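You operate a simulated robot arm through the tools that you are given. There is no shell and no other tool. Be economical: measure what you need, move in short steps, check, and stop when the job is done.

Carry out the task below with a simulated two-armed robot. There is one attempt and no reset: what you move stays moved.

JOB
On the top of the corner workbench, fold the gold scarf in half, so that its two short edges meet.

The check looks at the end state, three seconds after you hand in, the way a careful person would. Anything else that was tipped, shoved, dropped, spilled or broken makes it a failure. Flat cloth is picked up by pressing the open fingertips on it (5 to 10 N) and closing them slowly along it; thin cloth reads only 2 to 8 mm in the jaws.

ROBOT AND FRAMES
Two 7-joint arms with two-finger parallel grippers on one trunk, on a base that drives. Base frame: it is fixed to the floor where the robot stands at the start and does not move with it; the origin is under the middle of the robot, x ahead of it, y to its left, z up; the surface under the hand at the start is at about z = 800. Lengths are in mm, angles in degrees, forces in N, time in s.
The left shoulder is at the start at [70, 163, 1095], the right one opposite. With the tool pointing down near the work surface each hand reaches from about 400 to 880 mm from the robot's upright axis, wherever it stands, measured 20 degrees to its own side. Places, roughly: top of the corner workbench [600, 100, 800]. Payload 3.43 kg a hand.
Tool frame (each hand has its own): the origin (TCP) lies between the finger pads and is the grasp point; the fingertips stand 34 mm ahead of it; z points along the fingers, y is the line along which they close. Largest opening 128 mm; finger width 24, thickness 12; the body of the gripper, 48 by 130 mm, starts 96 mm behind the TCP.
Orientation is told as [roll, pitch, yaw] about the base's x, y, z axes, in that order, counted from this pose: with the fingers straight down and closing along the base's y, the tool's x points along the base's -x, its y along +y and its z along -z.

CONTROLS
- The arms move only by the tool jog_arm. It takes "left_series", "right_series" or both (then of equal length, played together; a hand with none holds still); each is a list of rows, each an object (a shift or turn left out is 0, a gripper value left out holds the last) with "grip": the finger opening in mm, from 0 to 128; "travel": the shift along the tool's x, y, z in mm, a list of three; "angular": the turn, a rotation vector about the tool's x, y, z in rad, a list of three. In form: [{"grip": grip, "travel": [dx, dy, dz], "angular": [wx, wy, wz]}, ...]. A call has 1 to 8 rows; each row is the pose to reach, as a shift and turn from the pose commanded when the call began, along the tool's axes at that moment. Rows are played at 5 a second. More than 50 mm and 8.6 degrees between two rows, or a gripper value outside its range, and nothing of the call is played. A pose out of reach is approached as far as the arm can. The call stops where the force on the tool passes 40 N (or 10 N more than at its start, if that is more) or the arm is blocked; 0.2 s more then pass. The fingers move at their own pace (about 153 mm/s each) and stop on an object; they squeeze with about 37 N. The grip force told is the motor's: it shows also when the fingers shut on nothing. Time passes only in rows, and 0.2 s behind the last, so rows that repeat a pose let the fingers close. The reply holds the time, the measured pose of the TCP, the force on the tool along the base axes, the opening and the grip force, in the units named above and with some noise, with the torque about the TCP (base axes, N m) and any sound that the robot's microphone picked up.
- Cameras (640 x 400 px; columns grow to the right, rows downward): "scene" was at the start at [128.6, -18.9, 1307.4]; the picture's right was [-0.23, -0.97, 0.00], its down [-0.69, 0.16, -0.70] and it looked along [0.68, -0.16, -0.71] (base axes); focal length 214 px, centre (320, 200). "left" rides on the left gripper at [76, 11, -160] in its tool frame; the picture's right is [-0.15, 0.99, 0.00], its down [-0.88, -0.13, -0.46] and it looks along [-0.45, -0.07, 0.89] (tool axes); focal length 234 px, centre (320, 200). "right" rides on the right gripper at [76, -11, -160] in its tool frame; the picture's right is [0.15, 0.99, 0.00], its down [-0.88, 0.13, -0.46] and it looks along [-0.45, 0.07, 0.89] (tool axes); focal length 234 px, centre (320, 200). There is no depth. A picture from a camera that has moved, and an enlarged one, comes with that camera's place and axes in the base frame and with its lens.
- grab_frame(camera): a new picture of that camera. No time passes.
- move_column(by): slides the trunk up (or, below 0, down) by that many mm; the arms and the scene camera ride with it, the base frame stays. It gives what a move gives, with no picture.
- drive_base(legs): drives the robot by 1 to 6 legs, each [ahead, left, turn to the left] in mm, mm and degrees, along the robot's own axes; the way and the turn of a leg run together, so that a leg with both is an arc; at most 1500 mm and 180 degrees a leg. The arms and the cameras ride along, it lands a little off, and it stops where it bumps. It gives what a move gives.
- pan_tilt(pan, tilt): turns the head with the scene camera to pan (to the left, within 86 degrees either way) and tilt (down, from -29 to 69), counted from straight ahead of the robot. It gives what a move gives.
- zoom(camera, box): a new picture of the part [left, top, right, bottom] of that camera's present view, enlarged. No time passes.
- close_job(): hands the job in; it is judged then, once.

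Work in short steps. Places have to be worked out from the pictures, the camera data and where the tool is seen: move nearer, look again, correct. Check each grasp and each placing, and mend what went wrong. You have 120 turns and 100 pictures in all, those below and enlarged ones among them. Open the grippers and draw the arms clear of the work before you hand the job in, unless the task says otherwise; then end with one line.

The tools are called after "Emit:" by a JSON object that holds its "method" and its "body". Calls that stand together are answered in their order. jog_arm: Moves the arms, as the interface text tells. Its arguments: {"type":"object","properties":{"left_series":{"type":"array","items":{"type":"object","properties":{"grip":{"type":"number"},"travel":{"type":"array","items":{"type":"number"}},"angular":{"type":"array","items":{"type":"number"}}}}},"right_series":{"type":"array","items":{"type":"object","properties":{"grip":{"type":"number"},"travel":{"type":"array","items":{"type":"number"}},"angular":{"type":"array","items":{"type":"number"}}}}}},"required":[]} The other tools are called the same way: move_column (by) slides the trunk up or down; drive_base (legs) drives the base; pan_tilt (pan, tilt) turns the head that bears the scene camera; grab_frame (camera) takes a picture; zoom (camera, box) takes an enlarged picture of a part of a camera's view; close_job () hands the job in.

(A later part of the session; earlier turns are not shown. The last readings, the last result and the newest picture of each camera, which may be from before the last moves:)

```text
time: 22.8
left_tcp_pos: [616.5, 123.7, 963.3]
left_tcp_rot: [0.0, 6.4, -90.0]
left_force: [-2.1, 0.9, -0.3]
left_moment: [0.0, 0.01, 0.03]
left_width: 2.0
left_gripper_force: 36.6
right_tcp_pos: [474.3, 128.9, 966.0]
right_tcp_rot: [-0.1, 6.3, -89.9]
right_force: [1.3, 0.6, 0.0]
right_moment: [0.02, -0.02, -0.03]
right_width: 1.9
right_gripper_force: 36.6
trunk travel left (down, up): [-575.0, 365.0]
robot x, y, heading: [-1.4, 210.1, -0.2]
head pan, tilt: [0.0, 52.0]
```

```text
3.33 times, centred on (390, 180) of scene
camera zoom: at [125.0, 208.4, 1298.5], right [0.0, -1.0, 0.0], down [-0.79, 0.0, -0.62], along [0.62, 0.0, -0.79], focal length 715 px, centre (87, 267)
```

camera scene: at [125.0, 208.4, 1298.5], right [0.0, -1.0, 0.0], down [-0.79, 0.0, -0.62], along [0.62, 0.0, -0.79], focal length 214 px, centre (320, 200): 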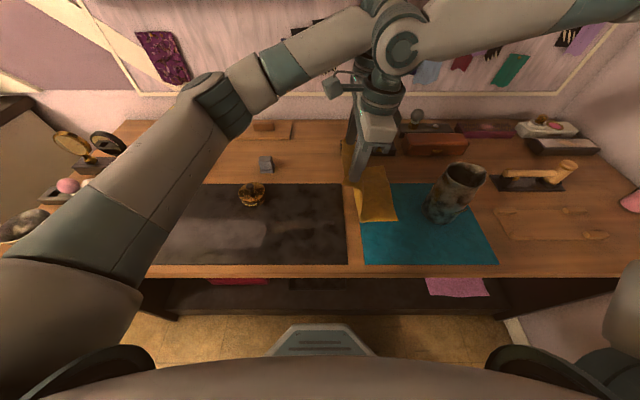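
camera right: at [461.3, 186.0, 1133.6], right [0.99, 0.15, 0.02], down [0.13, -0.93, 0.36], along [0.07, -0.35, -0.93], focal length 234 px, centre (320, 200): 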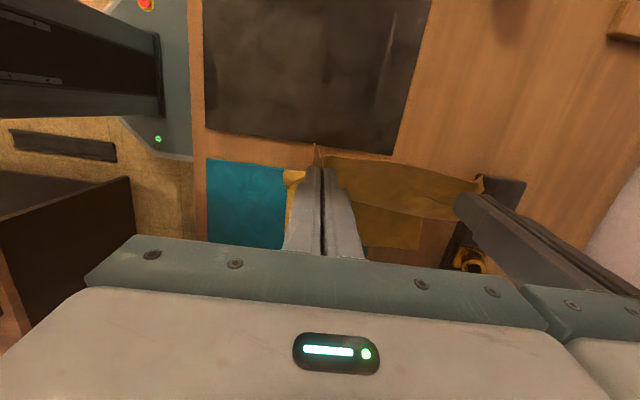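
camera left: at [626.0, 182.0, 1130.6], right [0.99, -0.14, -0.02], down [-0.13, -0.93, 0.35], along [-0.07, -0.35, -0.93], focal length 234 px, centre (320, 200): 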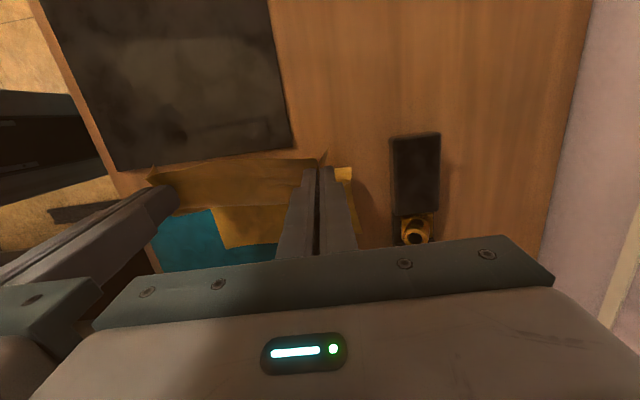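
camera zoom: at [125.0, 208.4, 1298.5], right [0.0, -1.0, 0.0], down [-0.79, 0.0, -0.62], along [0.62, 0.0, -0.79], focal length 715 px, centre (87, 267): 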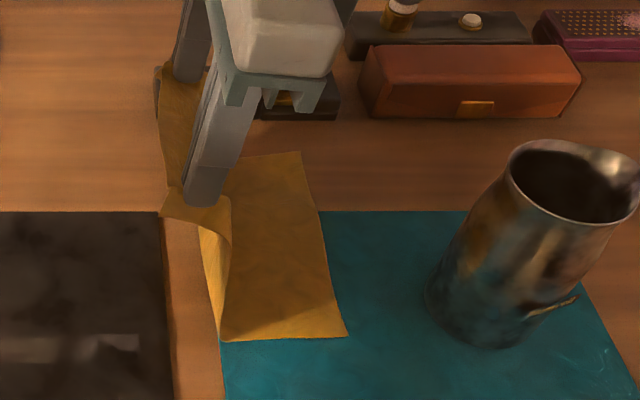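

The lower layer lies flat with its edge at y≈-6 and the panel stands up from y≈100 to 130. I'll lay it over along a taut arc to about 55° lean, increasing the tilt to 20°, which stays clear of the mug. Then I'll check before releasing.

Emit:
{"method": "jog_arm", "body": {"right_series": [{"travel": [-16, 0, 1.5], "angular": [0, 0.03, 0]}, {"travel": [-32.8, 0, 4.9], "angular": [0, 0.06, 0]}, {"travel": [-49, 0, 9.5], "angular": [0, 0.09, 0]}, {"travel": [-66, 0, 14.8], "angular": [0, 0.12, 0]}, {"travel": [-81, 0, 23], "angular": [0, 0.15, 0]}, {"travel": [-96.2, 0, 32], "angular": [0, 0.18, 0]}, {"travel": [-105, 0, 39], "angular": [0, 0.21, 0]}, {"travel": [-114, 0, 46.7], "angular": [0, 0.237, 0]}], "left_series": [{"travel": [-16, 0, 1.5], "angular": [0, 0.03, 0]}, {"travel": [-32.8, 0, 4.9], "angular": [0, 0.06, 0]}, {"travel": [-49, 0, 9.5], "angular": [0, 0.09, 0]}, {"travel": [-66, 0, 14.8], "angular": [0, 0.12, 0]}, {"travel": [-81, 0, 23], "angular": [0, 0.15, 0]}, {"travel": [-96.2, 0, 32], "angular": [0, 0.18, 0]}, {"travel": [-105, 0, 39], "angular": [0, 0.21, 0]}, {"travel": [-114, 0, 46.7], "angular": [0, 0.237, 0]}]}}

Emit:
{"method": "zoom", "body": {"camera": "scene", "box": [310, 120, 470, 240]}}

Emit:
{"method": "grab_frame", "body": {"camera": "right"}}

Emit:
{"method": "grab_frame", "body": {"camera": "left"}}

```text
time: 24.6
left_tcp_pos: [622.2, 33.4, 914.8]
left_tcp_rot: [-0.1, 18.4, -90.0]
left_force: [-11.5, -1.6, -2.1]
left_moment: [-0.04, 0.32, 0.28]
left_width: 1.8
left_gripper_force: 36.5
left hand out of reach, approached as far as the arm can: row 7, 8
right_tcp_pos: [476.2, 19.2, 908.0]
right_tcp_rot: [0.0, 20.0, -89.9]
right_force: [11.0, 1.0, -0.5]
right_moment: [0.07, -0.37, -0.22]
right_width: 1.7
right_gripper_force: 36.4
trunk travel left (down, up): [-575.0, 365.0]
robot x, y, heading: [0.4, 206.7, 0.1]
head pan, tilt: [0.0, 52.0]
```

```text
3.33 times, centred on (390, 180) of scene
camera zoom: at [124.9, 208.5, 1298.5], right [0.0, -1.0, 0.0], down [-0.79, 0.0, -0.62], along [0.62, 0.0, -0.79], focal length 715 px, centre (87, 267)
```

zoom: 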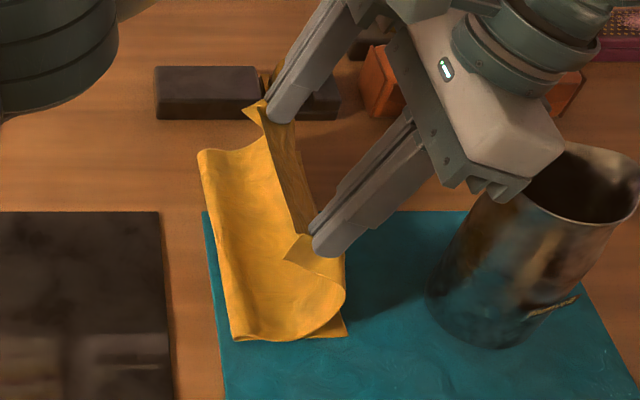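

```text
65 pictures are left
camera right: at [462.4, 36.5, 1084.1], right [0.99, 0.14, 0.05], down [0.13, -0.98, 0.13], along [0.07, -0.12, -0.99], focal length 234 px, centre (320, 200)
```

right: 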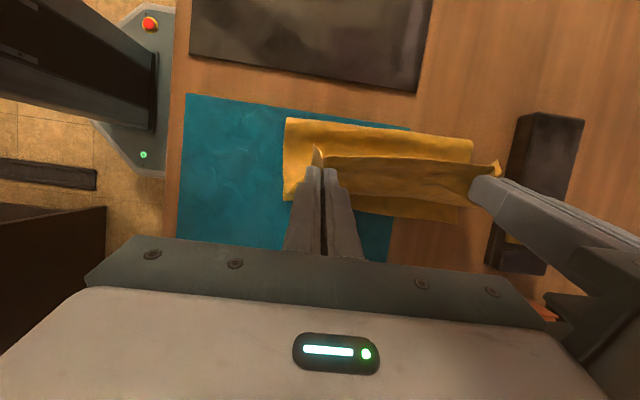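

```text
64 pictures are left
camera left: at [632.9, 55.0, 1089.4], right [0.99, -0.14, -0.05], down [-0.13, -0.98, 0.16], along [-0.07, -0.15, -0.99], focal length 234 px, centre (320, 200)
```

left: 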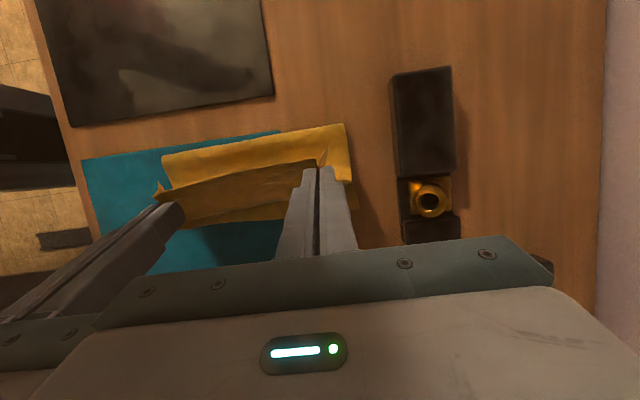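

The left hand hits its reach limit here and the pinched tail curls back under. I'll back up, then drive the base right so both arms work at a comfortable place before I lay the edge down.

Emit:
{"method": "jog_arm", "body": {"right_series": [{"travel": [26, 0, 2], "angular": [0, -0.04, 0]}, {"travel": [52, 0, 4], "angular": [0, -0.08, 0]}, {"travel": [78, 0, 6], "angular": [0, -0.12, 0]}, {"travel": [103, 0, 8.8], "angular": [0, -0.17, 0]}], "left_series": [{"travel": [22, -2, 2], "angular": [0, -0.035, 0]}, {"travel": [43, -3, 4], "angular": [0, -0.07, 0]}, {"travel": [65, -4, 6], "angular": [0, -0.11, 0]}, {"travel": [86, -5, 7.5], "angular": [0, -0.145, 0]}]}}

Emit:
{"method": "drive_base", "body": {"legs": [[0, -90, 0]]}}

Emit:
{"method": "grab_frame", "body": {"camera": "scene"}}

Emit:
{"method": "grab_frame", "body": {"camera": "right"}}

```text
time: 25.6
left_tcp_pos: [615.2, 121.1, 937.7]
left_tcp_rot: [0.1, 11.5, -89.8]
left_force: [-5.5, 1.2, -0.3]
left_moment: [-0.04, 0.07, 0.05]
left_width: 1.8
left_gripper_force: 36.3
right_tcp_pos: [471.7, 123.8, 935.9]
right_tcp_rot: [0.0, 9.8, -89.9]
right_force: [3.1, 1.2, 0.6]
right_moment: [-0.06, -0.13, -0.02]
right_width: 2.0
right_gripper_force: 36.7
trunk travel left (down, up): [-575.0, 365.0]
robot x, y, heading: [-3.0, 211.2, -0.0]
head pan, tilt: [0.0, 52.0]
```

```text
time: 26.7
left_tcp_pos: [615.5, 30.0, 937.1]
left_tcp_rot: [0.1, 11.7, -89.8]
left_force: [-2.0, 0.7, 0.8]
left_moment: [0.04, 0.04, 0.04]
left_width: 1.8
left_gripper_force: 36.7
right_tcp_pos: [473.1, 33.2, 935.8]
right_tcp_rot: [0.1, 10.2, -89.8]
right_force: [2.6, -0.6, 0.2]
right_moment: [0.05, -0.09, -0.04]
right_width: 1.5
right_gripper_force: 37.3
trunk travel left (down, up): [-575.0, 365.0]
robot x, y, heading: [-1.1, 126.2, -0.2]
head pan, tilt: [0.0, 52.0]
```

```text
63 pictures are left
camera scene: at [125.1, 121.1, 1298.5], right [0.0, -1.0, 0.0], down [-0.79, 0.0, -0.62], along [0.62, 0.0, -0.79], focal length 214 px, centre (320, 200)
```

scene: 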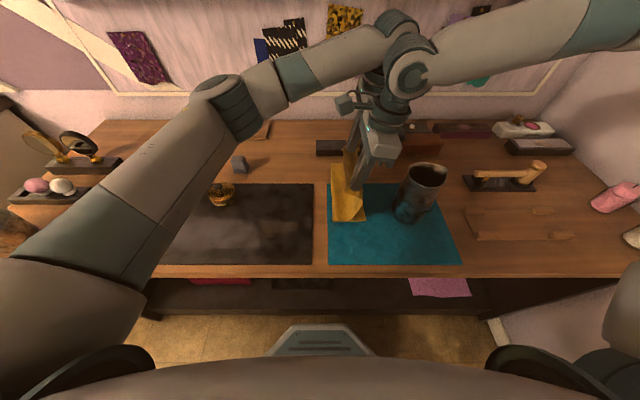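

```text
62 pictures are left
camera right: at [460.6, 79.0, 1106.3], right [0.99, 0.15, 0.03], down [0.13, -0.95, 0.29], along [0.07, -0.29, -0.96], focal length 234 px, centre (320, 200)
```

right: 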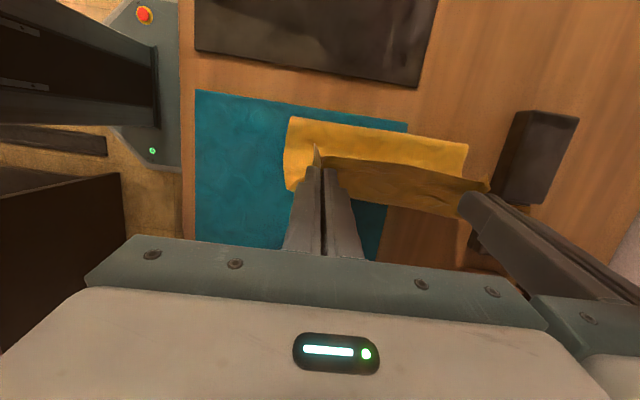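

The lower layer stays put with its edge at y≈-5, but the high pull peeled it up to y≈85. I'll go back over the fold to re-lay it, then come down at a low slant and place the pinched edge near the target.

Emit:
{"method": "jog_arm", "body": {"right_series": [{"travel": [35, 0, 7]}, {"travel": [68, 0, 26]}, {"travel": [68, 0, 26]}, {"travel": [56, 0, 39]}, {"travel": [43, 0, 52]}, {"travel": [25, 0, 64]}, {"travel": [8, 0, 76]}, {"travel": [-8, 0, 84]}], "left_series": [{"travel": [35, 0, 7]}, {"travel": [68, 0, 26]}, {"travel": [68, 0, 26]}, {"travel": [56, 0, 39]}, {"travel": [43, 0, 52]}, {"travel": [25, 0, 64]}, {"travel": [8, 0, 76]}, {"travel": [-8, 0, 84]}]}}

Emit:
{"method": "zoom", "body": {"camera": "scene", "box": [280, 130, 440, 250]}}

Emit:
{"method": "grab_frame", "body": {"camera": "right"}}

Emit:
{"method": "grab_frame", "body": {"camera": "left"}}

```text
time: 28.5
left_tcp_pos: [616.6, 39.0, 854.4]
left_tcp_rot: [-0.1, 11.6, -89.9]
left_force: [-4.3, -0.1, -0.8]
left_moment: [-0.03, 0.12, 0.05]
left_width: 1.8
left_gripper_force: 36.7
right_tcp_pos: [473.9, 38.2, 852.1]
right_tcp_rot: [0.0, 10.2, -89.7]
right_force: [4.1, 0.1, -0.6]
right_moment: [0.0, -0.09, -0.05]
right_width: 1.9
right_gripper_force: 36.3
trunk travel left (down, up): [-575.0, 365.0]
robot x, y, heading: [1.7, 118.2, 0.2]
head pan, tilt: [0.0, 52.0]
```

```text
3.33 times, centred on (360, 190) of scene
camera zoom: at [125.3, 120.4, 1298.5], right [0.0, -1.0, 0.0], down [-0.79, 0.0, -0.62], along [0.62, 0.0, -0.79], focal length 715 px, centre (187, 233)
```

zoom: 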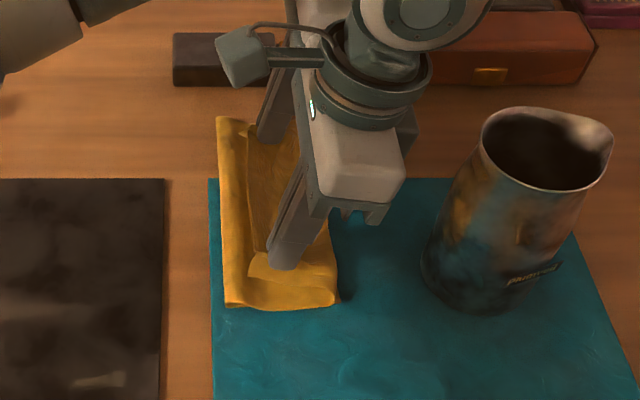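

```text
60 pictures are left
camera right: at [460.5, 85.9, 1022.2], right [0.99, 0.15, 0.03], down [0.13, -0.95, 0.29], along [0.07, -0.29, -0.96], focal length 234 px, centre (320, 200)
```

right: 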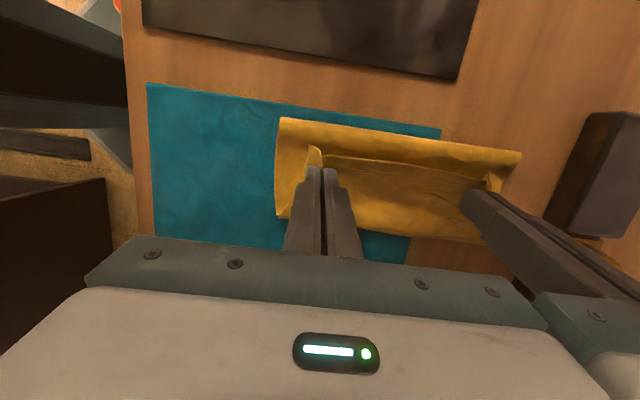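

```text
59 pictures are left
camera left: at [627.6, 81.4, 1025.1], right [0.99, -0.14, -0.03], down [-0.13, -0.95, 0.27], along [-0.07, -0.26, -0.96], focal length 234 px, centre (320, 200)
```

left: 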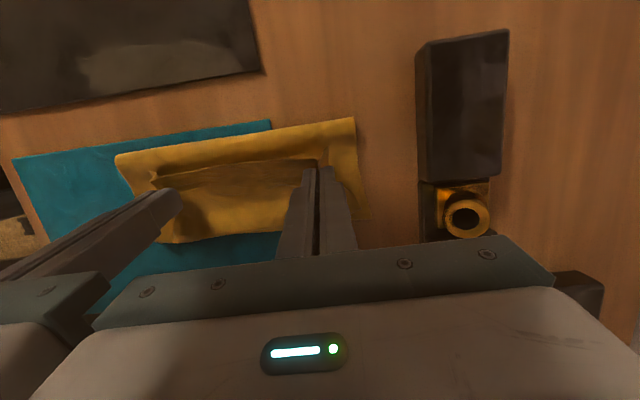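

The cloth is now Z-shaped: the pinched tail still faces the old way, so it has to be let go to flip. I'll move back +y a little, release low and gently, and then regrip the top edge in its flipped orientation.

Emit:
{"method": "jog_arm", "body": {"right_series": [{"travel": [10, 0, 0]}, {"travel": [20, 0, 0]}, {"travel": [30, 0, 0]}, {"travel": [30, 0, 0]}, {"travel": [30, 0, 0], "grip": 12}, {"travel": [30, 0, 0], "grip": 30}, {"travel": [30, 0, 0], "grip": 40}, {"travel": [30, 0, 0], "grip": 40}], "left_series": [{"travel": [10, 0, 0]}, {"travel": [20, 0, 0]}, {"travel": [30, 0, 0]}, {"travel": [30, 0, 0]}, {"travel": [30, 0, 0], "grip": 12}, {"travel": [30, 0, 0], "grip": 30}, {"travel": [30, 0, 0], "grip": 40}, {"travel": [30, 0, 0], "grip": 40}]}}

Emit:
{"method": "grab_frame", "body": {"camera": "right"}}

Emit:
{"method": "zoom", "body": {"camera": "scene", "box": [280, 130, 440, 250]}}

```text
time: 30.3
left_tcp_pos: [615.9, 69.6, 859.6]
left_tcp_rot: [0.0, 11.7, -89.9]
left_force: [-0.7, -0.2, 0.2]
left_moment: [-0.03, -0.01, -0.01]
left_width: 39.8
left_gripper_force: 0.0
right_tcp_pos: [473.2, 69.9, 856.8]
right_tcp_rot: [0.0, 10.1, -89.8]
right_force: [-0.1, 0.9, 0.2]
right_moment: [0.02, 0.01, 0.01]
right_width: 40.0
right_gripper_force: 0.0
trunk travel left (down, up): [-575.0, 365.0]
robot x, y, heading: [3.6, 124.5, -0.2]
head pan, tilt: [0.0, 52.0]
```

```text
58 pictures are left
camera right: at [460.8, 116.3, 1027.3], right [0.99, 0.15, 0.02], down [0.13, -0.95, 0.29], along [0.07, -0.29, -0.96], focal length 234 px, centre (320, 200)
```

right: 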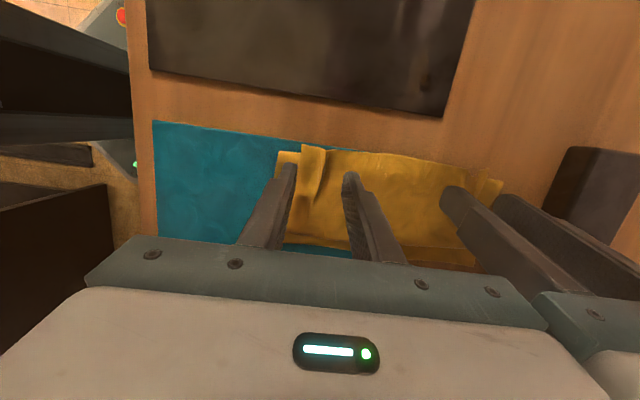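

```text
3.33 times, centred on (360, 190) of scene
camera zoom: at [125.0, 122.0, 1298.5], right [0.0, -1.0, 0.0], down [-0.79, 0.0, -0.62], along [0.62, 0.0, -0.79], focal length 715 px, centre (187, 233)
```

zoom: 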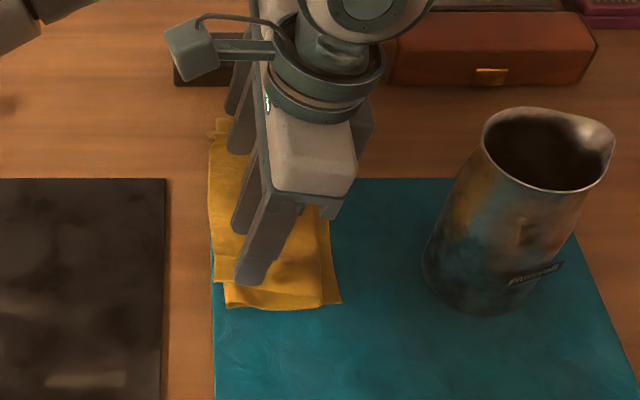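

Released. I'll lift both hands straight up to see how it lies.

Emit:
{"method": "jog_arm", "body": {"right_series": [{"travel": [-5, 0, -25]}, {"travel": [-10, 0, -50]}, {"travel": [-15, 0, -80]}, {"travel": [-20, 0, -110]}], "left_series": [{"travel": [-5, 0, -25]}, {"travel": [-10, 0, -50]}, {"travel": [-15, 0, -80]}, {"travel": [-20, 0, -110]}]}}

Emit:
{"method": "grab_frame", "body": {"camera": "right"}}

Emit:
{"method": "grab_frame", "body": {"camera": "left"}}

Emit:
{"method": "zoom", "body": {"camera": "scene", "box": [280, 130, 440, 250]}}

```text
time: 31.3
left_tcp_pos: [612.2, 24.5, 964.3]
left_tcp_rot: [0.2, 11.7, -89.8]
left_force: [-0.3, -0.9, 0.2]
left_moment: [0.01, -0.04, -0.03]
left_width: 39.8
left_gripper_force: 0.0
right_tcp_pos: [473.5, 30.4, 963.2]
right_tcp_rot: [0.0, 10.2, -89.8]
right_force: [0.8, 0.6, -0.4]
right_moment: [0.03, 0.0, 0.0]
right_width: 39.9
right_gripper_force: 0.1
trunk travel left (down, up): [-575.0, 365.0]
robot x, y, heading: [-0.1, 121.5, -0.2]
head pan, tilt: [0.0, 52.0]
```

```text
56 pictures are left
camera right: at [460.5, 76.4, 1132.8], right [0.99, 0.15, 0.03], down [0.13, -0.95, 0.29], along [0.07, -0.29, -0.96], focal length 234 px, centre (320, 200)
```

right: 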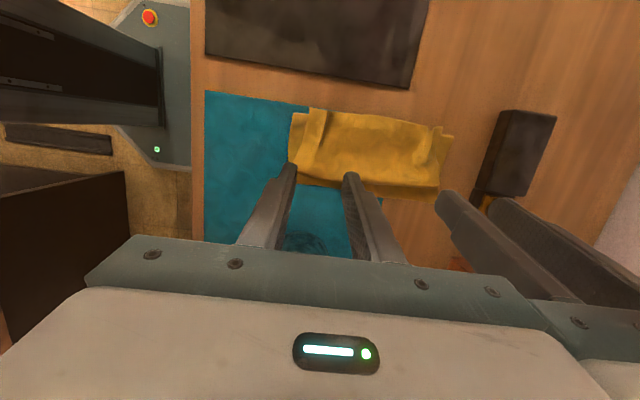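

```text
55 pictures are left
camera left: at [623.2, 68.3, 1135.8], right [0.99, -0.14, -0.03], down [-0.13, -0.95, 0.27], along [-0.07, -0.26, -0.96], focal length 234 px, centre (320, 200)
```

left: 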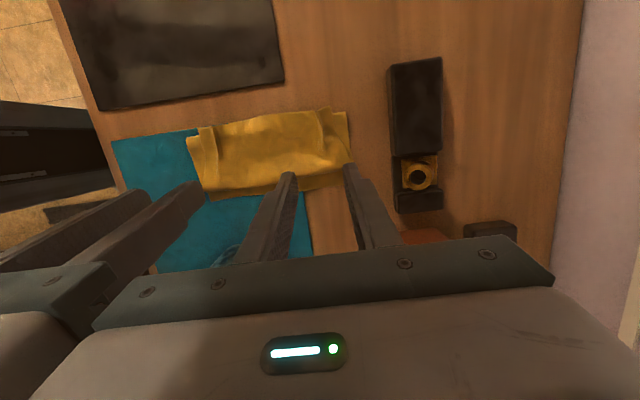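

```text
3.33 times, centred on (360, 190) of scene
camera zoom: at [124.0, 120.6, 1298.5], right [0.0, -1.0, 0.0], down [-0.79, 0.0, -0.62], along [0.62, 0.0, -0.79], focal length 715 px, centre (187, 233)
```

zoom: 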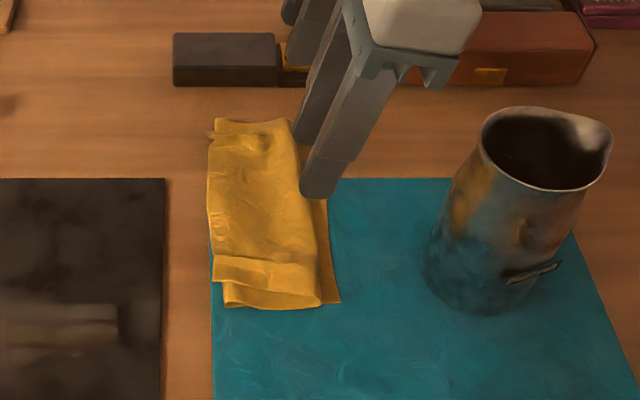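

The scarf now lies Z-folded with its top edge back at y≈100, and it stays limp. I need a shallower bite right at the edge and a wider arc. I'll take a closer look at the top edge first.

Emit:
{"method": "zoom", "body": {"camera": "right", "box": [260, 90, 470, 220]}}

Emit:
{"method": "zoom", "body": {"camera": "left", "box": [170, 90, 380, 220]}}

```text
3.05 times, centred on (365, 155) of right
camera zoom: at [460.5, 76.4, 1132.8], right [0.99, 0.15, 0.03], down [0.13, -0.95, 0.29], along [0.07, -0.29, -0.96], focal length 714 px, centre (183, 337)
```

zoom: 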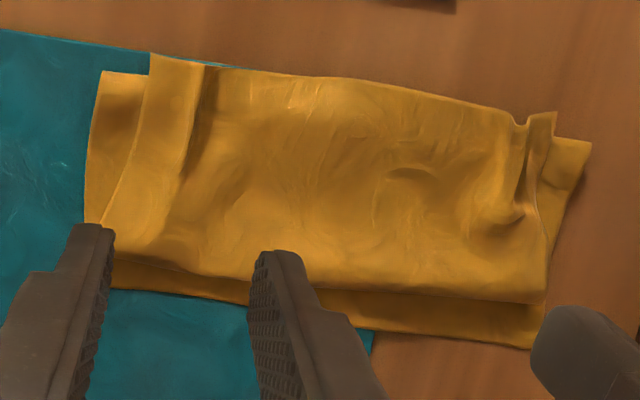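

```text
3.05 times, centred on (275, 155) of left
camera zoom: at [623.2, 68.3, 1135.8], right [0.99, -0.14, -0.03], down [-0.13, -0.95, 0.27], along [-0.07, -0.26, -0.96], focal length 714 px, centre (457, 337)
```

zoom: 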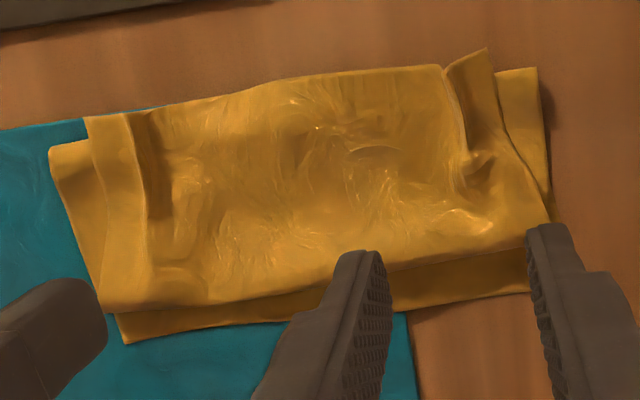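

The old ridges at the top edge, near (476,99) and (613,98), make good places to pinch. I'll lower the open fingers astride them with only the inner ~8 mm of each finger over the cloth.

Emit:
{"method": "jog_arm", "body": {"right_series": [{"grip": 30, "travel": [15, 1, 30]}, {"travel": [30, 2, 60]}, {"travel": [40, 2, 90]}, {"travel": [45, 2, 123]}], "left_series": [{"grip": 30, "travel": [15, 1, 31]}, {"travel": [30, 1, 62]}, {"travel": [42, 1, 94]}, {"travel": [48, 1, 126]}]}}

Emit:
{"method": "zoom", "body": {"camera": "right", "box": [220, 100, 420, 225]}}

Emit:
{"method": "zoom", "body": {"camera": "left", "box": [220, 100, 420, 225]}}

```text
time: 32.3
left_tcp_pos: [615.9, 100.1, 847.8]
left_tcp_rot: [0.0, 11.5, -89.8]
left_force: [0.0, 0.3, -0.2]
left_moment: [-0.05, 0.0, 0.02]
left_width: 29.8
left_gripper_force: 0.2
right_tcp_pos: [475.9, 96.4, 847.3]
right_tcp_rot: [-0.1, 10.1, -89.9]
right_force: [-0.3, -0.8, -0.1]
right_moment: [-0.04, 0.02, 0.0]
right_width: 29.9
right_gripper_force: 0.1
trunk travel left (down, up): [-575.0, 365.0]
robot x, y, heading: [-0.9, 122.4, 0.1]
head pan, tilt: [0.0, 52.0]
```

```text
3.20 times, centred on (320, 162) of right
camera zoom: at [463.1, 144.1, 1017.8], right [0.99, 0.15, 0.02], down [0.13, -0.95, 0.29], along [0.07, -0.29, -0.96], focal length 749 px, centre (320, 320)
```

zoom: 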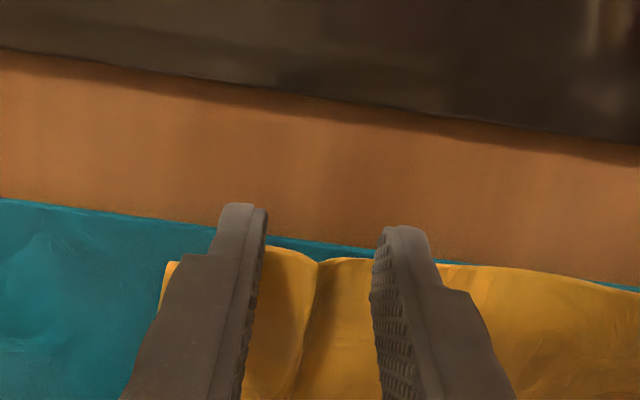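

```text
3.20 times, centred on (320, 162) of left
camera zoom: at [627.3, 143.1, 1019.3], right [0.99, -0.14, -0.03], down [-0.13, -0.95, 0.27], along [-0.07, -0.26, -0.96], focal length 749 px, centre (320, 320)
```

zoom: 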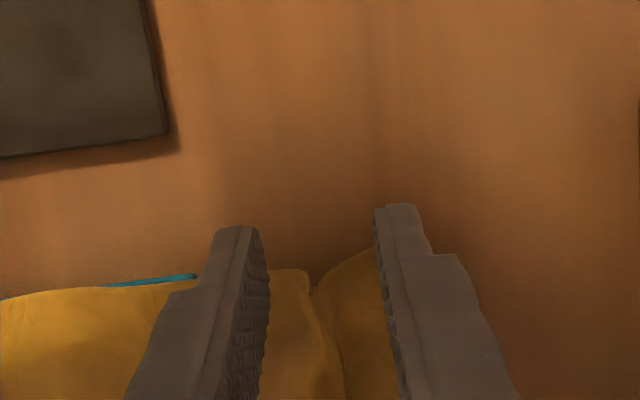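

The fingers straddle the ridges well. I'll lower until I feel light contact.

Emit:
{"method": "jog_arm", "body": {"right_series": [{"travel": [-0.5, 0, 3]}, {"travel": [-0.9, 0, 5]}, {"travel": [-0.9, 0, 5]}], "left_series": [{"travel": [-0.5, 0, 3]}, {"travel": [-1, 0, 6]}, {"travel": [-1, 0, 6]}]}}

```text
time: 33.1
left_tcp_pos: [615.8, 100.0, 844.1]
left_tcp_rot: [-0.1, 11.7, -89.8]
left_force: [0.5, 0.3, 0.1]
left_moment: [0.02, -0.03, 0.0]
left_width: 30.0
left_gripper_force: 0.0
right_tcp_pos: [475.8, 95.8, 842.6]
right_tcp_rot: [0.0, 10.2, -89.6]
right_force: [-0.5, -0.5, -0.2]
right_moment: [0.04, 0.01, 0.01]
right_width: 29.7
right_gripper_force: 0.0
trunk travel left (down, up): [-575.0, 365.0]
robot x, y, heading: [-1.7, 120.1, -0.2]
head pan, tilt: [0.0, 52.0]
```

Emit:
{"method": "jog_arm", "body": {"right_series": [{"travel": [-0.4, 0, 2]}, {"travel": [-0.7, 0, 3.5]}, {"travel": [-0.7, 0, 3.5]}], "left_series": [{"travel": [-0.5, 0, 2.5]}, {"travel": [-0.9, 0, 4.5]}, {"travel": [-0.9, 0, 4.5]}]}}

```text
time: 33.9
left_tcp_pos: [616.0, 100.8, 839.0]
left_tcp_rot: [0.1, 11.6, -89.7]
left_force: [0.3, 0.0, 0.0]
left_moment: [0.01, 0.01, 0.0]
left_width: 29.6
left_gripper_force: 0.1
right_tcp_pos: [475.1, 96.4, 841.4]
right_tcp_rot: [0.1, 10.2, -89.7]
right_force: [-0.3, -2.2, 15.3]
right_moment: [-0.18, -0.08, -0.03]
right_width: 30.0
right_gripper_force: 0.0
trunk travel left (down, up): [-575.0, 365.0]
robot x, y, heading: [-3.1, 125.5, -0.2]
head pan, tilt: [0.0, 52.0]
```

The right hand is in contact at 15 N and the left isn't yet. I'll ease the right and lower the left.

Emit:
{"method": "jog_arm", "body": {"right_series": [{"travel": [0, 0, -0.6]}, {"travel": [0, 0, -0.6]}], "left_series": [{"travel": [-0.3, 0, 1.5]}, {"travel": [-0.5, 0, 2.6]}]}}

```text
time: 34.5
left_tcp_pos: [616.2, 100.7, 837.3]
left_tcp_rot: [0.1, 11.5, -89.9]
left_force: [-1.8, -0.6, 5.2]
left_moment: [-0.04, 0.13, 0.01]
left_width: 30.2
left_gripper_force: 0.4
right_tcp_pos: [474.3, 95.9, 840.5]
right_tcp_rot: [-0.1, 10.1, -89.8]
right_force: [1.9, 0.3, 9.4]
right_moment: [-0.06, -0.13, 0.05]
right_width: 30.1
right_gripper_force: 0.5
trunk travel left (down, up): [-575.0, 365.0]
robot x, y, heading: [-0.3, 123.8, -0.2]
head pan, tilt: [0.0, 52.0]
```

Light contact on both, about 5 and 9 N, so I'll close slowly.

Emit:
{"method": "jog_arm", "body": {"right_series": [{"grip": 26}, {"grip": 22}, {"grip": 18}, {"grip": 14}, {"grip": 10}, {"grip": 6}, {"grip": 3}, {"grip": 0}], "left_series": [{"grip": 26, "travel": [0, 0, 0.3]}, {"grip": 22, "travel": [0, 0, 0.3]}, {"grip": 18, "travel": [0, 0, 0.3]}, {"grip": 14, "travel": [0, 0, 0.3]}, {"grip": 10, "travel": [0, 0, 0.3]}, {"grip": 6, "travel": [0, 0, 0.3]}, {"grip": 3, "travel": [0, 0, 0.3]}, {"grip": 0, "travel": [0, 0, 0.3]}]}}

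Emit:
{"method": "zoom", "body": {"camera": "right", "box": [220, 100, 420, 225]}}

Emit:
{"method": "zoom", "body": {"camera": "left", "box": [220, 100, 420, 225]}}

```text
time: 36.3
left_tcp_pos: [615.7, 100.4, 837.2]
left_tcp_rot: [0.1, 11.5, -89.7]
left_force: [-3.0, 0.5, 13.9]
left_moment: [-0.06, 0.09, -0.03]
left_width: 1.9
left_gripper_force: 36.5
right_tcp_pos: [474.7, 96.6, 841.2]
right_tcp_rot: [0.0, 10.0, -89.8]
right_force: [0.3, -0.7, 1.2]
right_moment: [-0.02, -0.05, 0.01]
right_width: 1.6
right_gripper_force: 36.2
trunk travel left (down, up): [-575.0, 365.0]
robot x, y, heading: [2.1, 122.0, -0.2]
head pan, tilt: [0.0, 52.0]
```

```text
3.20 times, centred on (320, 162) of right
camera zoom: at [461.4, 143.1, 1011.7], right [0.99, 0.15, 0.03], down [0.13, -0.95, 0.29], along [0.07, -0.29, -0.96], focal length 749 px, centre (320, 320)
```

zoom: 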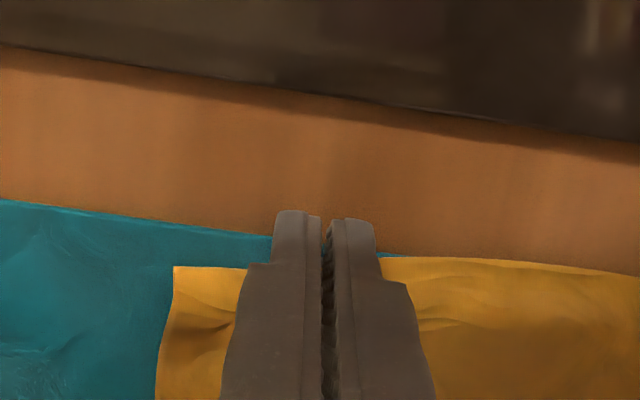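

```text
3.20 times, centred on (320, 162) of left
camera zoom: at [626.0, 142.9, 1008.6], right [0.99, -0.14, -0.03], down [-0.13, -0.95, 0.27], along [-0.06, -0.26, -0.96], focal length 749 px, centre (320, 320)
```

zoom: 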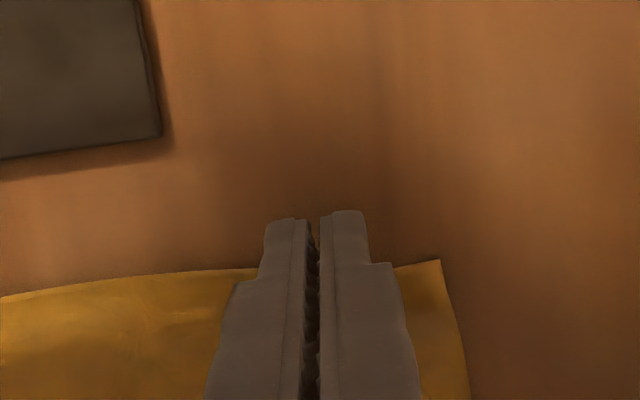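

Both have a bite right at the edge (1.9 and 1.6 mm). I'll lift up and outward to stand the panel up at about y=165, so the fold re-lays near y≈130.

Emit:
{"method": "jog_arm", "body": {"right_series": [{"travel": [2.8, 0, -15]}, {"travel": [5.6, 0, -29.5]}, {"travel": [13, 0, -43]}, {"travel": [21, 0, -57]}, {"travel": [33, 0, -70]}, {"travel": [46, 0, -83]}, {"travel": [74, 0, -97]}, {"travel": [91, 0, -103]}], "left_series": [{"travel": [2.8, 0, -15]}, {"travel": [5.6, 0, -29.5]}, {"travel": [13, 0, -43]}, {"travel": [21, 0, -57]}, {"travel": [33, 0, -70]}, {"travel": [46, 0, -83]}, {"travel": [74, 0, -97]}, {"travel": [91, 0, -103]}]}}

Emit:
{"method": "grab_frame", "body": {"camera": "right"}}

Emit:
{"method": "zoom", "body": {"camera": "scene", "box": [240, 110, 440, 260]}}

```text
time: 38.1
left_tcp_pos: [617.0, 169.0, 955.3]
left_tcp_rot: [0.0, 11.6, -89.8]
left_force: [-1.4, -0.4, -0.3]
left_moment: [-0.03, 0.11, -0.01]
left_width: 1.8
left_gripper_force: 36.7
right_tcp_pos: [475.4, 166.2, 958.0]
right_tcp_rot: [-0.1, 10.0, -89.9]
right_force: [1.2, 0.6, -0.2]
right_moment: [0.0, -0.04, 0.07]
right_width: 1.4
right_gripper_force: 36.2
trunk travel left (down, up): [-575.0, 365.0]
robot x, y, heading: [-0.7, 121.3, -0.3]
head pan, tilt: [0.0, 52.0]
```

```text
47 pictures are left
camera right: at [462.2, 214.2, 1128.0], right [0.99, 0.15, 0.02], down [0.13, -0.95, 0.29], along [0.07, -0.29, -0.96], focal length 234 px, centre (320, 200)
```

right: 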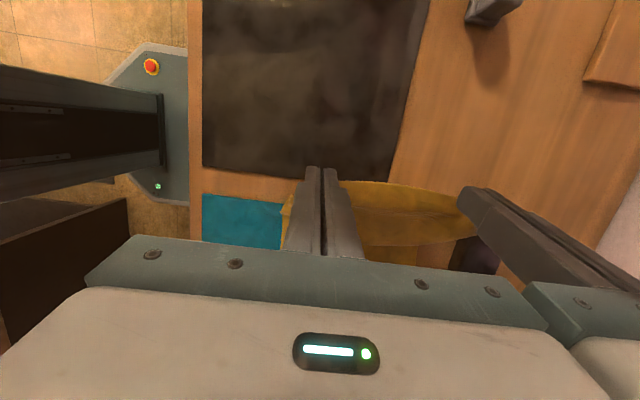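

```text
2.67 times, centred on (340, 185) of scene
camera zoom: at [125.1, 122.2, 1298.4], right [0.0, -1.0, 0.0], down [-0.79, 0.0, -0.62], along [0.62, 0.0, -0.79], focal length 572 px, centre (267, 240)
```

zoom: 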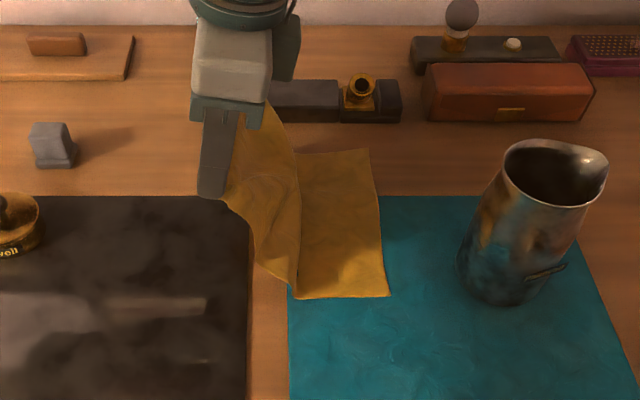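

The grip is right at the edge and the lower edge is still at y≈-3. The lower layer only lies flat to y≈95, so I'll dip outward to lay it down to y≈135 and come back up.

Emit:
{"method": "jog_arm", "body": {"right_series": [{"travel": [24, 0, 35]}, {"travel": [40, 0, 62]}, {"travel": [50, 0, 86]}, {"travel": [50, 0, 86]}, {"travel": [38, 0, 60]}, {"travel": [22, 0, 37]}, {"travel": [4, 0, 18]}, {"travel": [-13, 0, 5]}], "left_series": [{"travel": [24, 0, 35]}, {"travel": [40, 0, 62]}, {"travel": [50, 0, 86]}, {"travel": [50, 0, 86]}, {"travel": [38, 0, 60]}, {"travel": [22, 0, 37]}, {"travel": [4, 0, 18]}, {"travel": [-13, 0, 5]}]}}

Emit:
{"method": "zoom", "body": {"camera": "scene", "box": [240, 110, 440, 260]}}

```text
time: 39.9
left_tcp_pos: [616.6, 155.9, 947.8]
left_tcp_rot: [0.0, 11.8, -89.8]
left_force: [-2.5, -0.1, 0.7]
left_moment: [0.02, 0.07, 0.05]
left_width: 1.8
left_gripper_force: 37.1
right_tcp_pos: [474.8, 153.3, 952.0]
right_tcp_rot: [0.0, 10.1, -89.7]
right_force: [2.0, -0.2, 0.0]
right_moment: [0.01, -0.05, 0.03]
right_width: 1.9
right_gripper_force: 36.0
trunk travel left (down, up): [-575.0, 365.0]
robot x, y, heading: [-0.7, 122.7, 0.2]
head pan, tilt: [0.0, 52.0]
```

```text
2.67 times, centred on (340, 185) of scene
camera zoom: at [124.8, 120.3, 1298.5], right [0.0, -1.0, 0.0], down [-0.79, 0.0, -0.62], along [0.62, 0.0, -0.79], focal length 572 px, centre (267, 240)
```

zoom: 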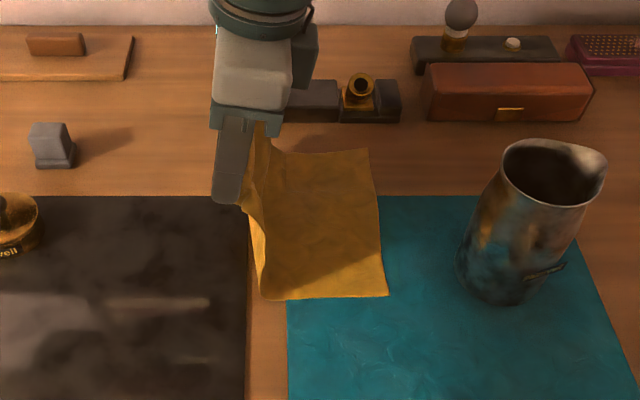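

The lower layer is now flat to y≈110–127. I'll swing the panel over along a near-taut arc around y≈130 and stop just above the target.

Emit:
{"method": "jog_arm", "body": {"right_series": [{"travel": [-16, 0, -10]}, {"travel": [-32, 0, -18]}, {"travel": [-51, 0, -19], "angular": [0, 0.01, 0]}, {"travel": [-70, 0, -18], "angular": [0, 0.02, 0]}, {"travel": [-88, 0, -13], "angular": [0, 0.04, 0]}, {"travel": [-107, 0, -5], "angular": [0, 0.06, 0]}, {"travel": [-140, 0, 17], "angular": [0, 0.08, 0]}, {"travel": [-160, 0, 41], "angular": [0, 0.08, 0]}], "left_series": [{"travel": [-16, 0, -10]}, {"travel": [-32, 0, -18]}, {"travel": [-51, 0, -19], "angular": [0, 0.01, 0]}, {"travel": [-70, 0, -18], "angular": [0, 0.02, 0]}, {"travel": [-88, 0, -13], "angular": [0, 0.04, 0]}, {"travel": [-107, 0, -5], "angular": [0, 0.06, 0]}, {"travel": [-140, 0, 17], "angular": [0, 0.08, 0]}, {"travel": [-160, 0, 41], "angular": [0, 0.08, 0]}]}}

Emit:
{"method": "zoom", "body": {"camera": "scene", "box": [240, 110, 440, 260]}}

Emit:
{"method": "grab_frame", "body": {"camera": "right"}}

```text
time: 41.7
left_tcp_pos: [617.0, 7.1, 873.4]
left_tcp_rot: [0.1, 16.3, -89.9]
left_force: [-0.4, -0.1, -0.1]
left_moment: [0.01, 0.04, 0.02]
left_width: 2.0
left_gripper_force: 36.3
right_tcp_pos: [475.6, 2.7, 880.8]
right_tcp_rot: [-0.1, 14.8, -89.7]
right_force: [-0.2, 0.7, -0.1]
right_moment: [-0.01, -0.01, -0.01]
right_width: 1.6
right_gripper_force: 36.6
trunk travel left (down, up): [-575.0, 365.0]
robot x, y, heading: [0.7, 123.5, -0.2]
head pan, tilt: [0.0, 52.0]
```

```text
2.67 times, centred on (340, 185) of scene
camera zoom: at [125.9, 121.8, 1298.6], right [0.0, -1.0, 0.0], down [-0.79, 0.0, -0.61], along [0.61, 0.0, -0.79], focal length 572 px, centre (267, 240)
```

zoom: 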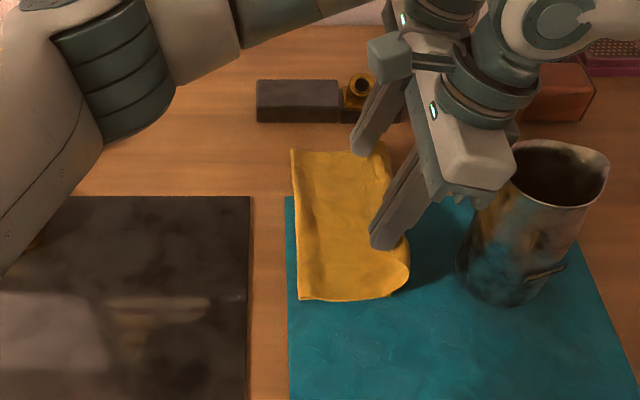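

```text
43 pictures are left
camera right: at [463.5, 36.6, 1054.2], right [0.99, 0.14, 0.04], down [0.13, -0.97, 0.22], along [0.07, -0.21, -0.98], focal length 234 px, centre (320, 200)
```

right: 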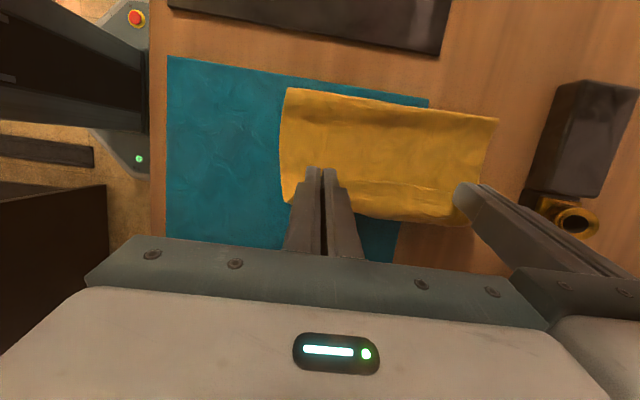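

The lower layer crept back again to y≈88 because my arc peels it up, and slack sagged at the hands. If I release here, the edge would overshoot. I'll go back and lay it almost flat, then do a low "rolling" fold: hands only about 35 mm up the whole way, so the fold follows at half the hand's travel.

Emit:
{"method": "jog_arm", "body": {"right_series": [{"travel": [18.2, 0, -28]}, {"travel": [60, 0, -50]}, {"travel": [104, 0, -58]}, {"travel": [147, 0, -42]}, {"travel": [182, 0, -17]}, {"travel": [204, 0, 19]}, {"travel": [219, 0, 61]}, {"travel": [225, 0, 85]}], "left_series": [{"travel": [18.2, 0, -28]}, {"travel": [60, 0, -51]}, {"travel": [104, 0, -59.5]}, {"travel": [146, 0, -44.6]}, {"travel": [181, 0, -20.4]}, {"travel": [202.5, 0, 14.6]}, {"travel": [217, 0, 55]}, {"travel": [223.5, 0, 77.5]}]}}

Emit:
{"method": "zoom", "body": {"camera": "scene", "box": [240, 110, 440, 260]}}

```text
time: 43.5
left_tcp_pos: [617.0, 245.9, 863.2]
left_tcp_rot: [0.0, 16.0, -89.8]
left_force: [-1.3, -0.2, 0.5]
left_moment: [-0.01, 0.04, -0.01]
left_width: 2.0
left_gripper_force: 36.7
right_tcp_pos: [474.5, 245.4, 857.6]
right_tcp_rot: [0.0, 14.6, -89.8]
right_force: [1.4, 0.6, 0.2]
right_moment: [0.03, -0.02, 0.01]
right_width: 1.5
right_gripper_force: 36.0
trunk travel left (down, up): [-575.0, 365.0]
robot x, y, heading: [-0.1, 123.5, 0.0]
head pan, tilt: [0.0, 52.0]
```

```text
2.67 times, centred on (340, 185) of scene
camera zoom: at [125.2, 122.5, 1298.6], right [0.0, -1.0, 0.0], down [-0.79, 0.0, -0.62], along [0.62, 0.0, -0.79], focal length 572 px, centre (267, 240)
```

zoom: 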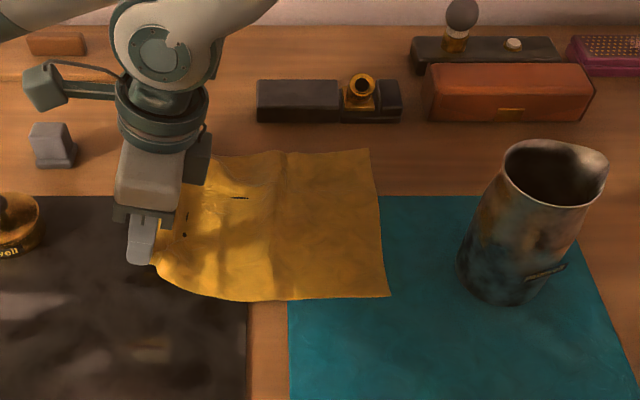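

The cloth is almost flat again and the far edge hasn't moved. I'll start the low roll toward -y at about 30–35 mm height.

Emit:
{"method": "jog_arm", "body": {"right_series": [{"travel": [-14, 0, -10]}, {"travel": [-31, 0, -15]}, {"travel": [-47.5, 0, -19.5]}, {"travel": [-64, 0, -24]}, {"travel": [-80.5, 0, -28.5]}, {"travel": [-97, 0, -33]}, {"travel": [-113, 0, -37.5]}, {"travel": [-129.5, 0, -42]}], "left_series": [{"travel": [-14, 0, -7]}, {"travel": [-31, 0, -11]}, {"travel": [-47.5, 0, -15.5]}, {"travel": [-64, 0, -20]}, {"travel": [-80.5, 0, -24.5]}, {"travel": [-97, 0, -29]}, {"travel": [-113, 0, -33.5]}, {"travel": [-129.5, 0, -38]}]}}

Emit:
{"method": "zoom", "body": {"camera": "scene", "box": [240, 110, 440, 260]}}

Emit:
{"method": "grab_frame", "body": {"camera": "right"}}

```text
time: 45.3
left_tcp_pos: [616.1, 108.5, 862.6]
left_tcp_rot: [0.0, 16.4, -89.8]
left_force: [-1.6, -0.1, -0.1]
left_moment: [0.04, 0.03, 0.02]
left_width: 1.9
left_gripper_force: 36.6
right_tcp_pos: [475.6, 105.9, 863.3]
right_tcp_rot: [-0.1, 14.8, -89.8]
right_force: [1.8, -0.5, 0.8]
right_moment: [0.01, -0.03, -0.03]
right_width: 1.8
right_gripper_force: 36.5
trunk travel left (down, up): [-575.0, 365.0]
robot x, y, heading: [2.2, 123.6, -0.1]
head pan, tilt: [0.0, 52.0]
```

```text
2.67 times, centred on (340, 185) of scene
camera zoom: at [125.1, 120.2, 1298.5], right [0.0, -1.0, 0.0], down [-0.79, 0.0, -0.62], along [0.62, 0.0, -0.79], focal length 572 px, centre (267, 240)
```

zoom: 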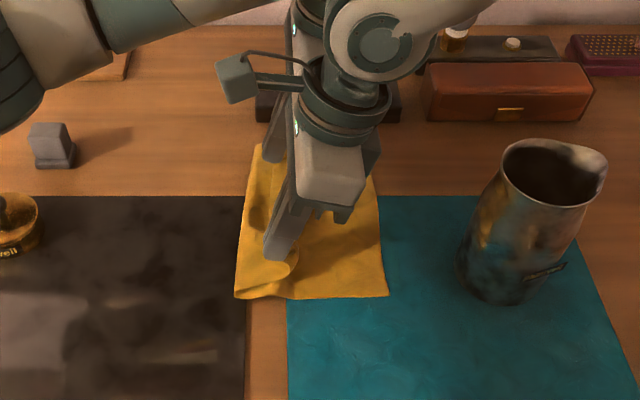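

```text
40 pictures are left
camera right: at [462.3, 140.0, 1037.9], right [0.99, 0.14, 0.04], down [0.13, -0.97, 0.22], along [0.07, -0.21, -0.98], focal length 234 px, centre (320, 200)
```

right: 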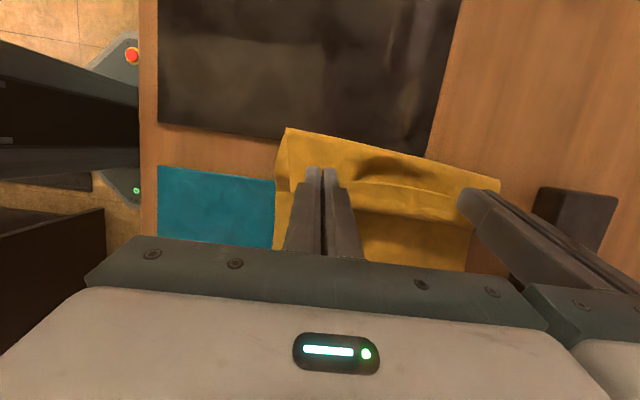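

The fold is at y≈151 near and 132 far, much better. I'll continue the low roll toward the bottom edge, descending slightly.

Emit:
{"method": "jog_arm", "body": {"right_series": [{"travel": [-15, 0, -2.4]}, {"travel": [-30, 0, -4.8]}, {"travel": [-44.7, 0, -7.2]}, {"travel": [-59.6, 0, -9.6]}, {"travel": [-74.5, 0, -12]}, {"travel": [-89, 0, -14.4]}], "left_series": [{"travel": [-15, 0, -2.4]}, {"travel": [-30, 0, -4.8]}, {"travel": [-44.7, 0, -7.2]}, {"travel": [-59.6, 0, -9.6]}, {"travel": [-74.5, 0, -12]}, {"travel": [-89, 0, -14.4]}]}}

Emit:
{"method": "zoom", "body": {"camera": "scene", "box": [240, 110, 440, 260]}}

Emit:
{"method": "grab_frame", "body": {"camera": "right"}}

```text
time: 46.7
left_tcp_pos: [617.0, 17.9, 851.7]
left_tcp_rot: [0.0, 16.2, -89.8]
left_force: [-0.7, -0.5, 0.5]
left_moment: [0.04, 0.01, -0.01]
left_width: 2.1
left_gripper_force: 36.7
right_tcp_pos: [476.2, 17.7, 856.4]
right_tcp_rot: [-0.1, 14.9, -89.8]
right_force: [1.1, 1.1, 0.3]
right_moment: [0.0, -0.04, 0.01]
right_width: 1.6
right_gripper_force: 36.2
trunk travel left (down, up): [-575.0, 365.0]
robot x, y, heading: [-1.2, 120.6, 0.3]
head pan, tilt: [0.0, 52.0]
```

```text
2.67 times, centred on (340, 185) of scene
camera zoom: at [125.0, 120.2, 1298.5], right [0.0, -1.0, 0.0], down [-0.79, 0.0, -0.62], along [0.62, 0.0, -0.79], focal length 572 px, centre (267, 240)
```

zoom: 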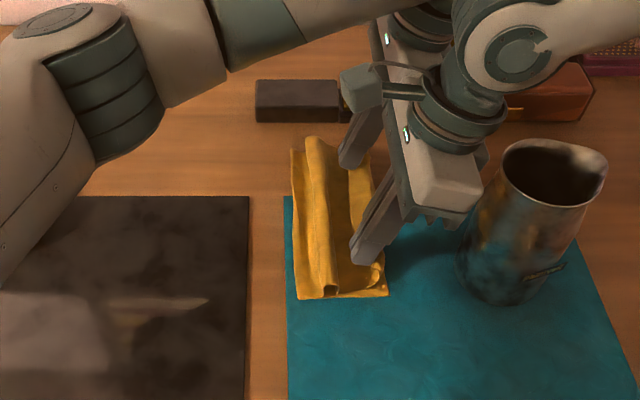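

```text
38 pictures are left
camera right: at [462.7, 51.2, 1029.7], right [0.99, 0.14, 0.04], down [0.13, -0.97, 0.22], along [0.07, -0.21, -0.98], focal length 234 px, centre (320, 200)
```

right: 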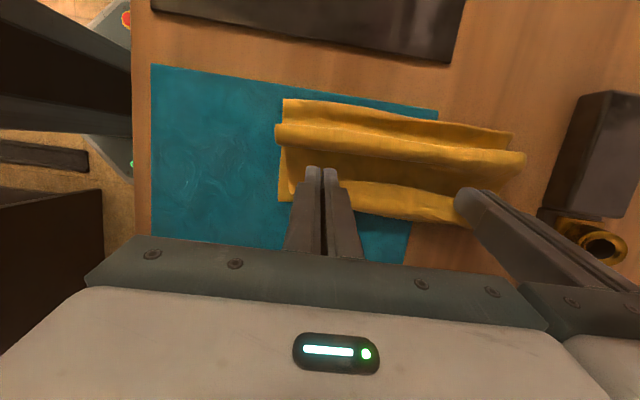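

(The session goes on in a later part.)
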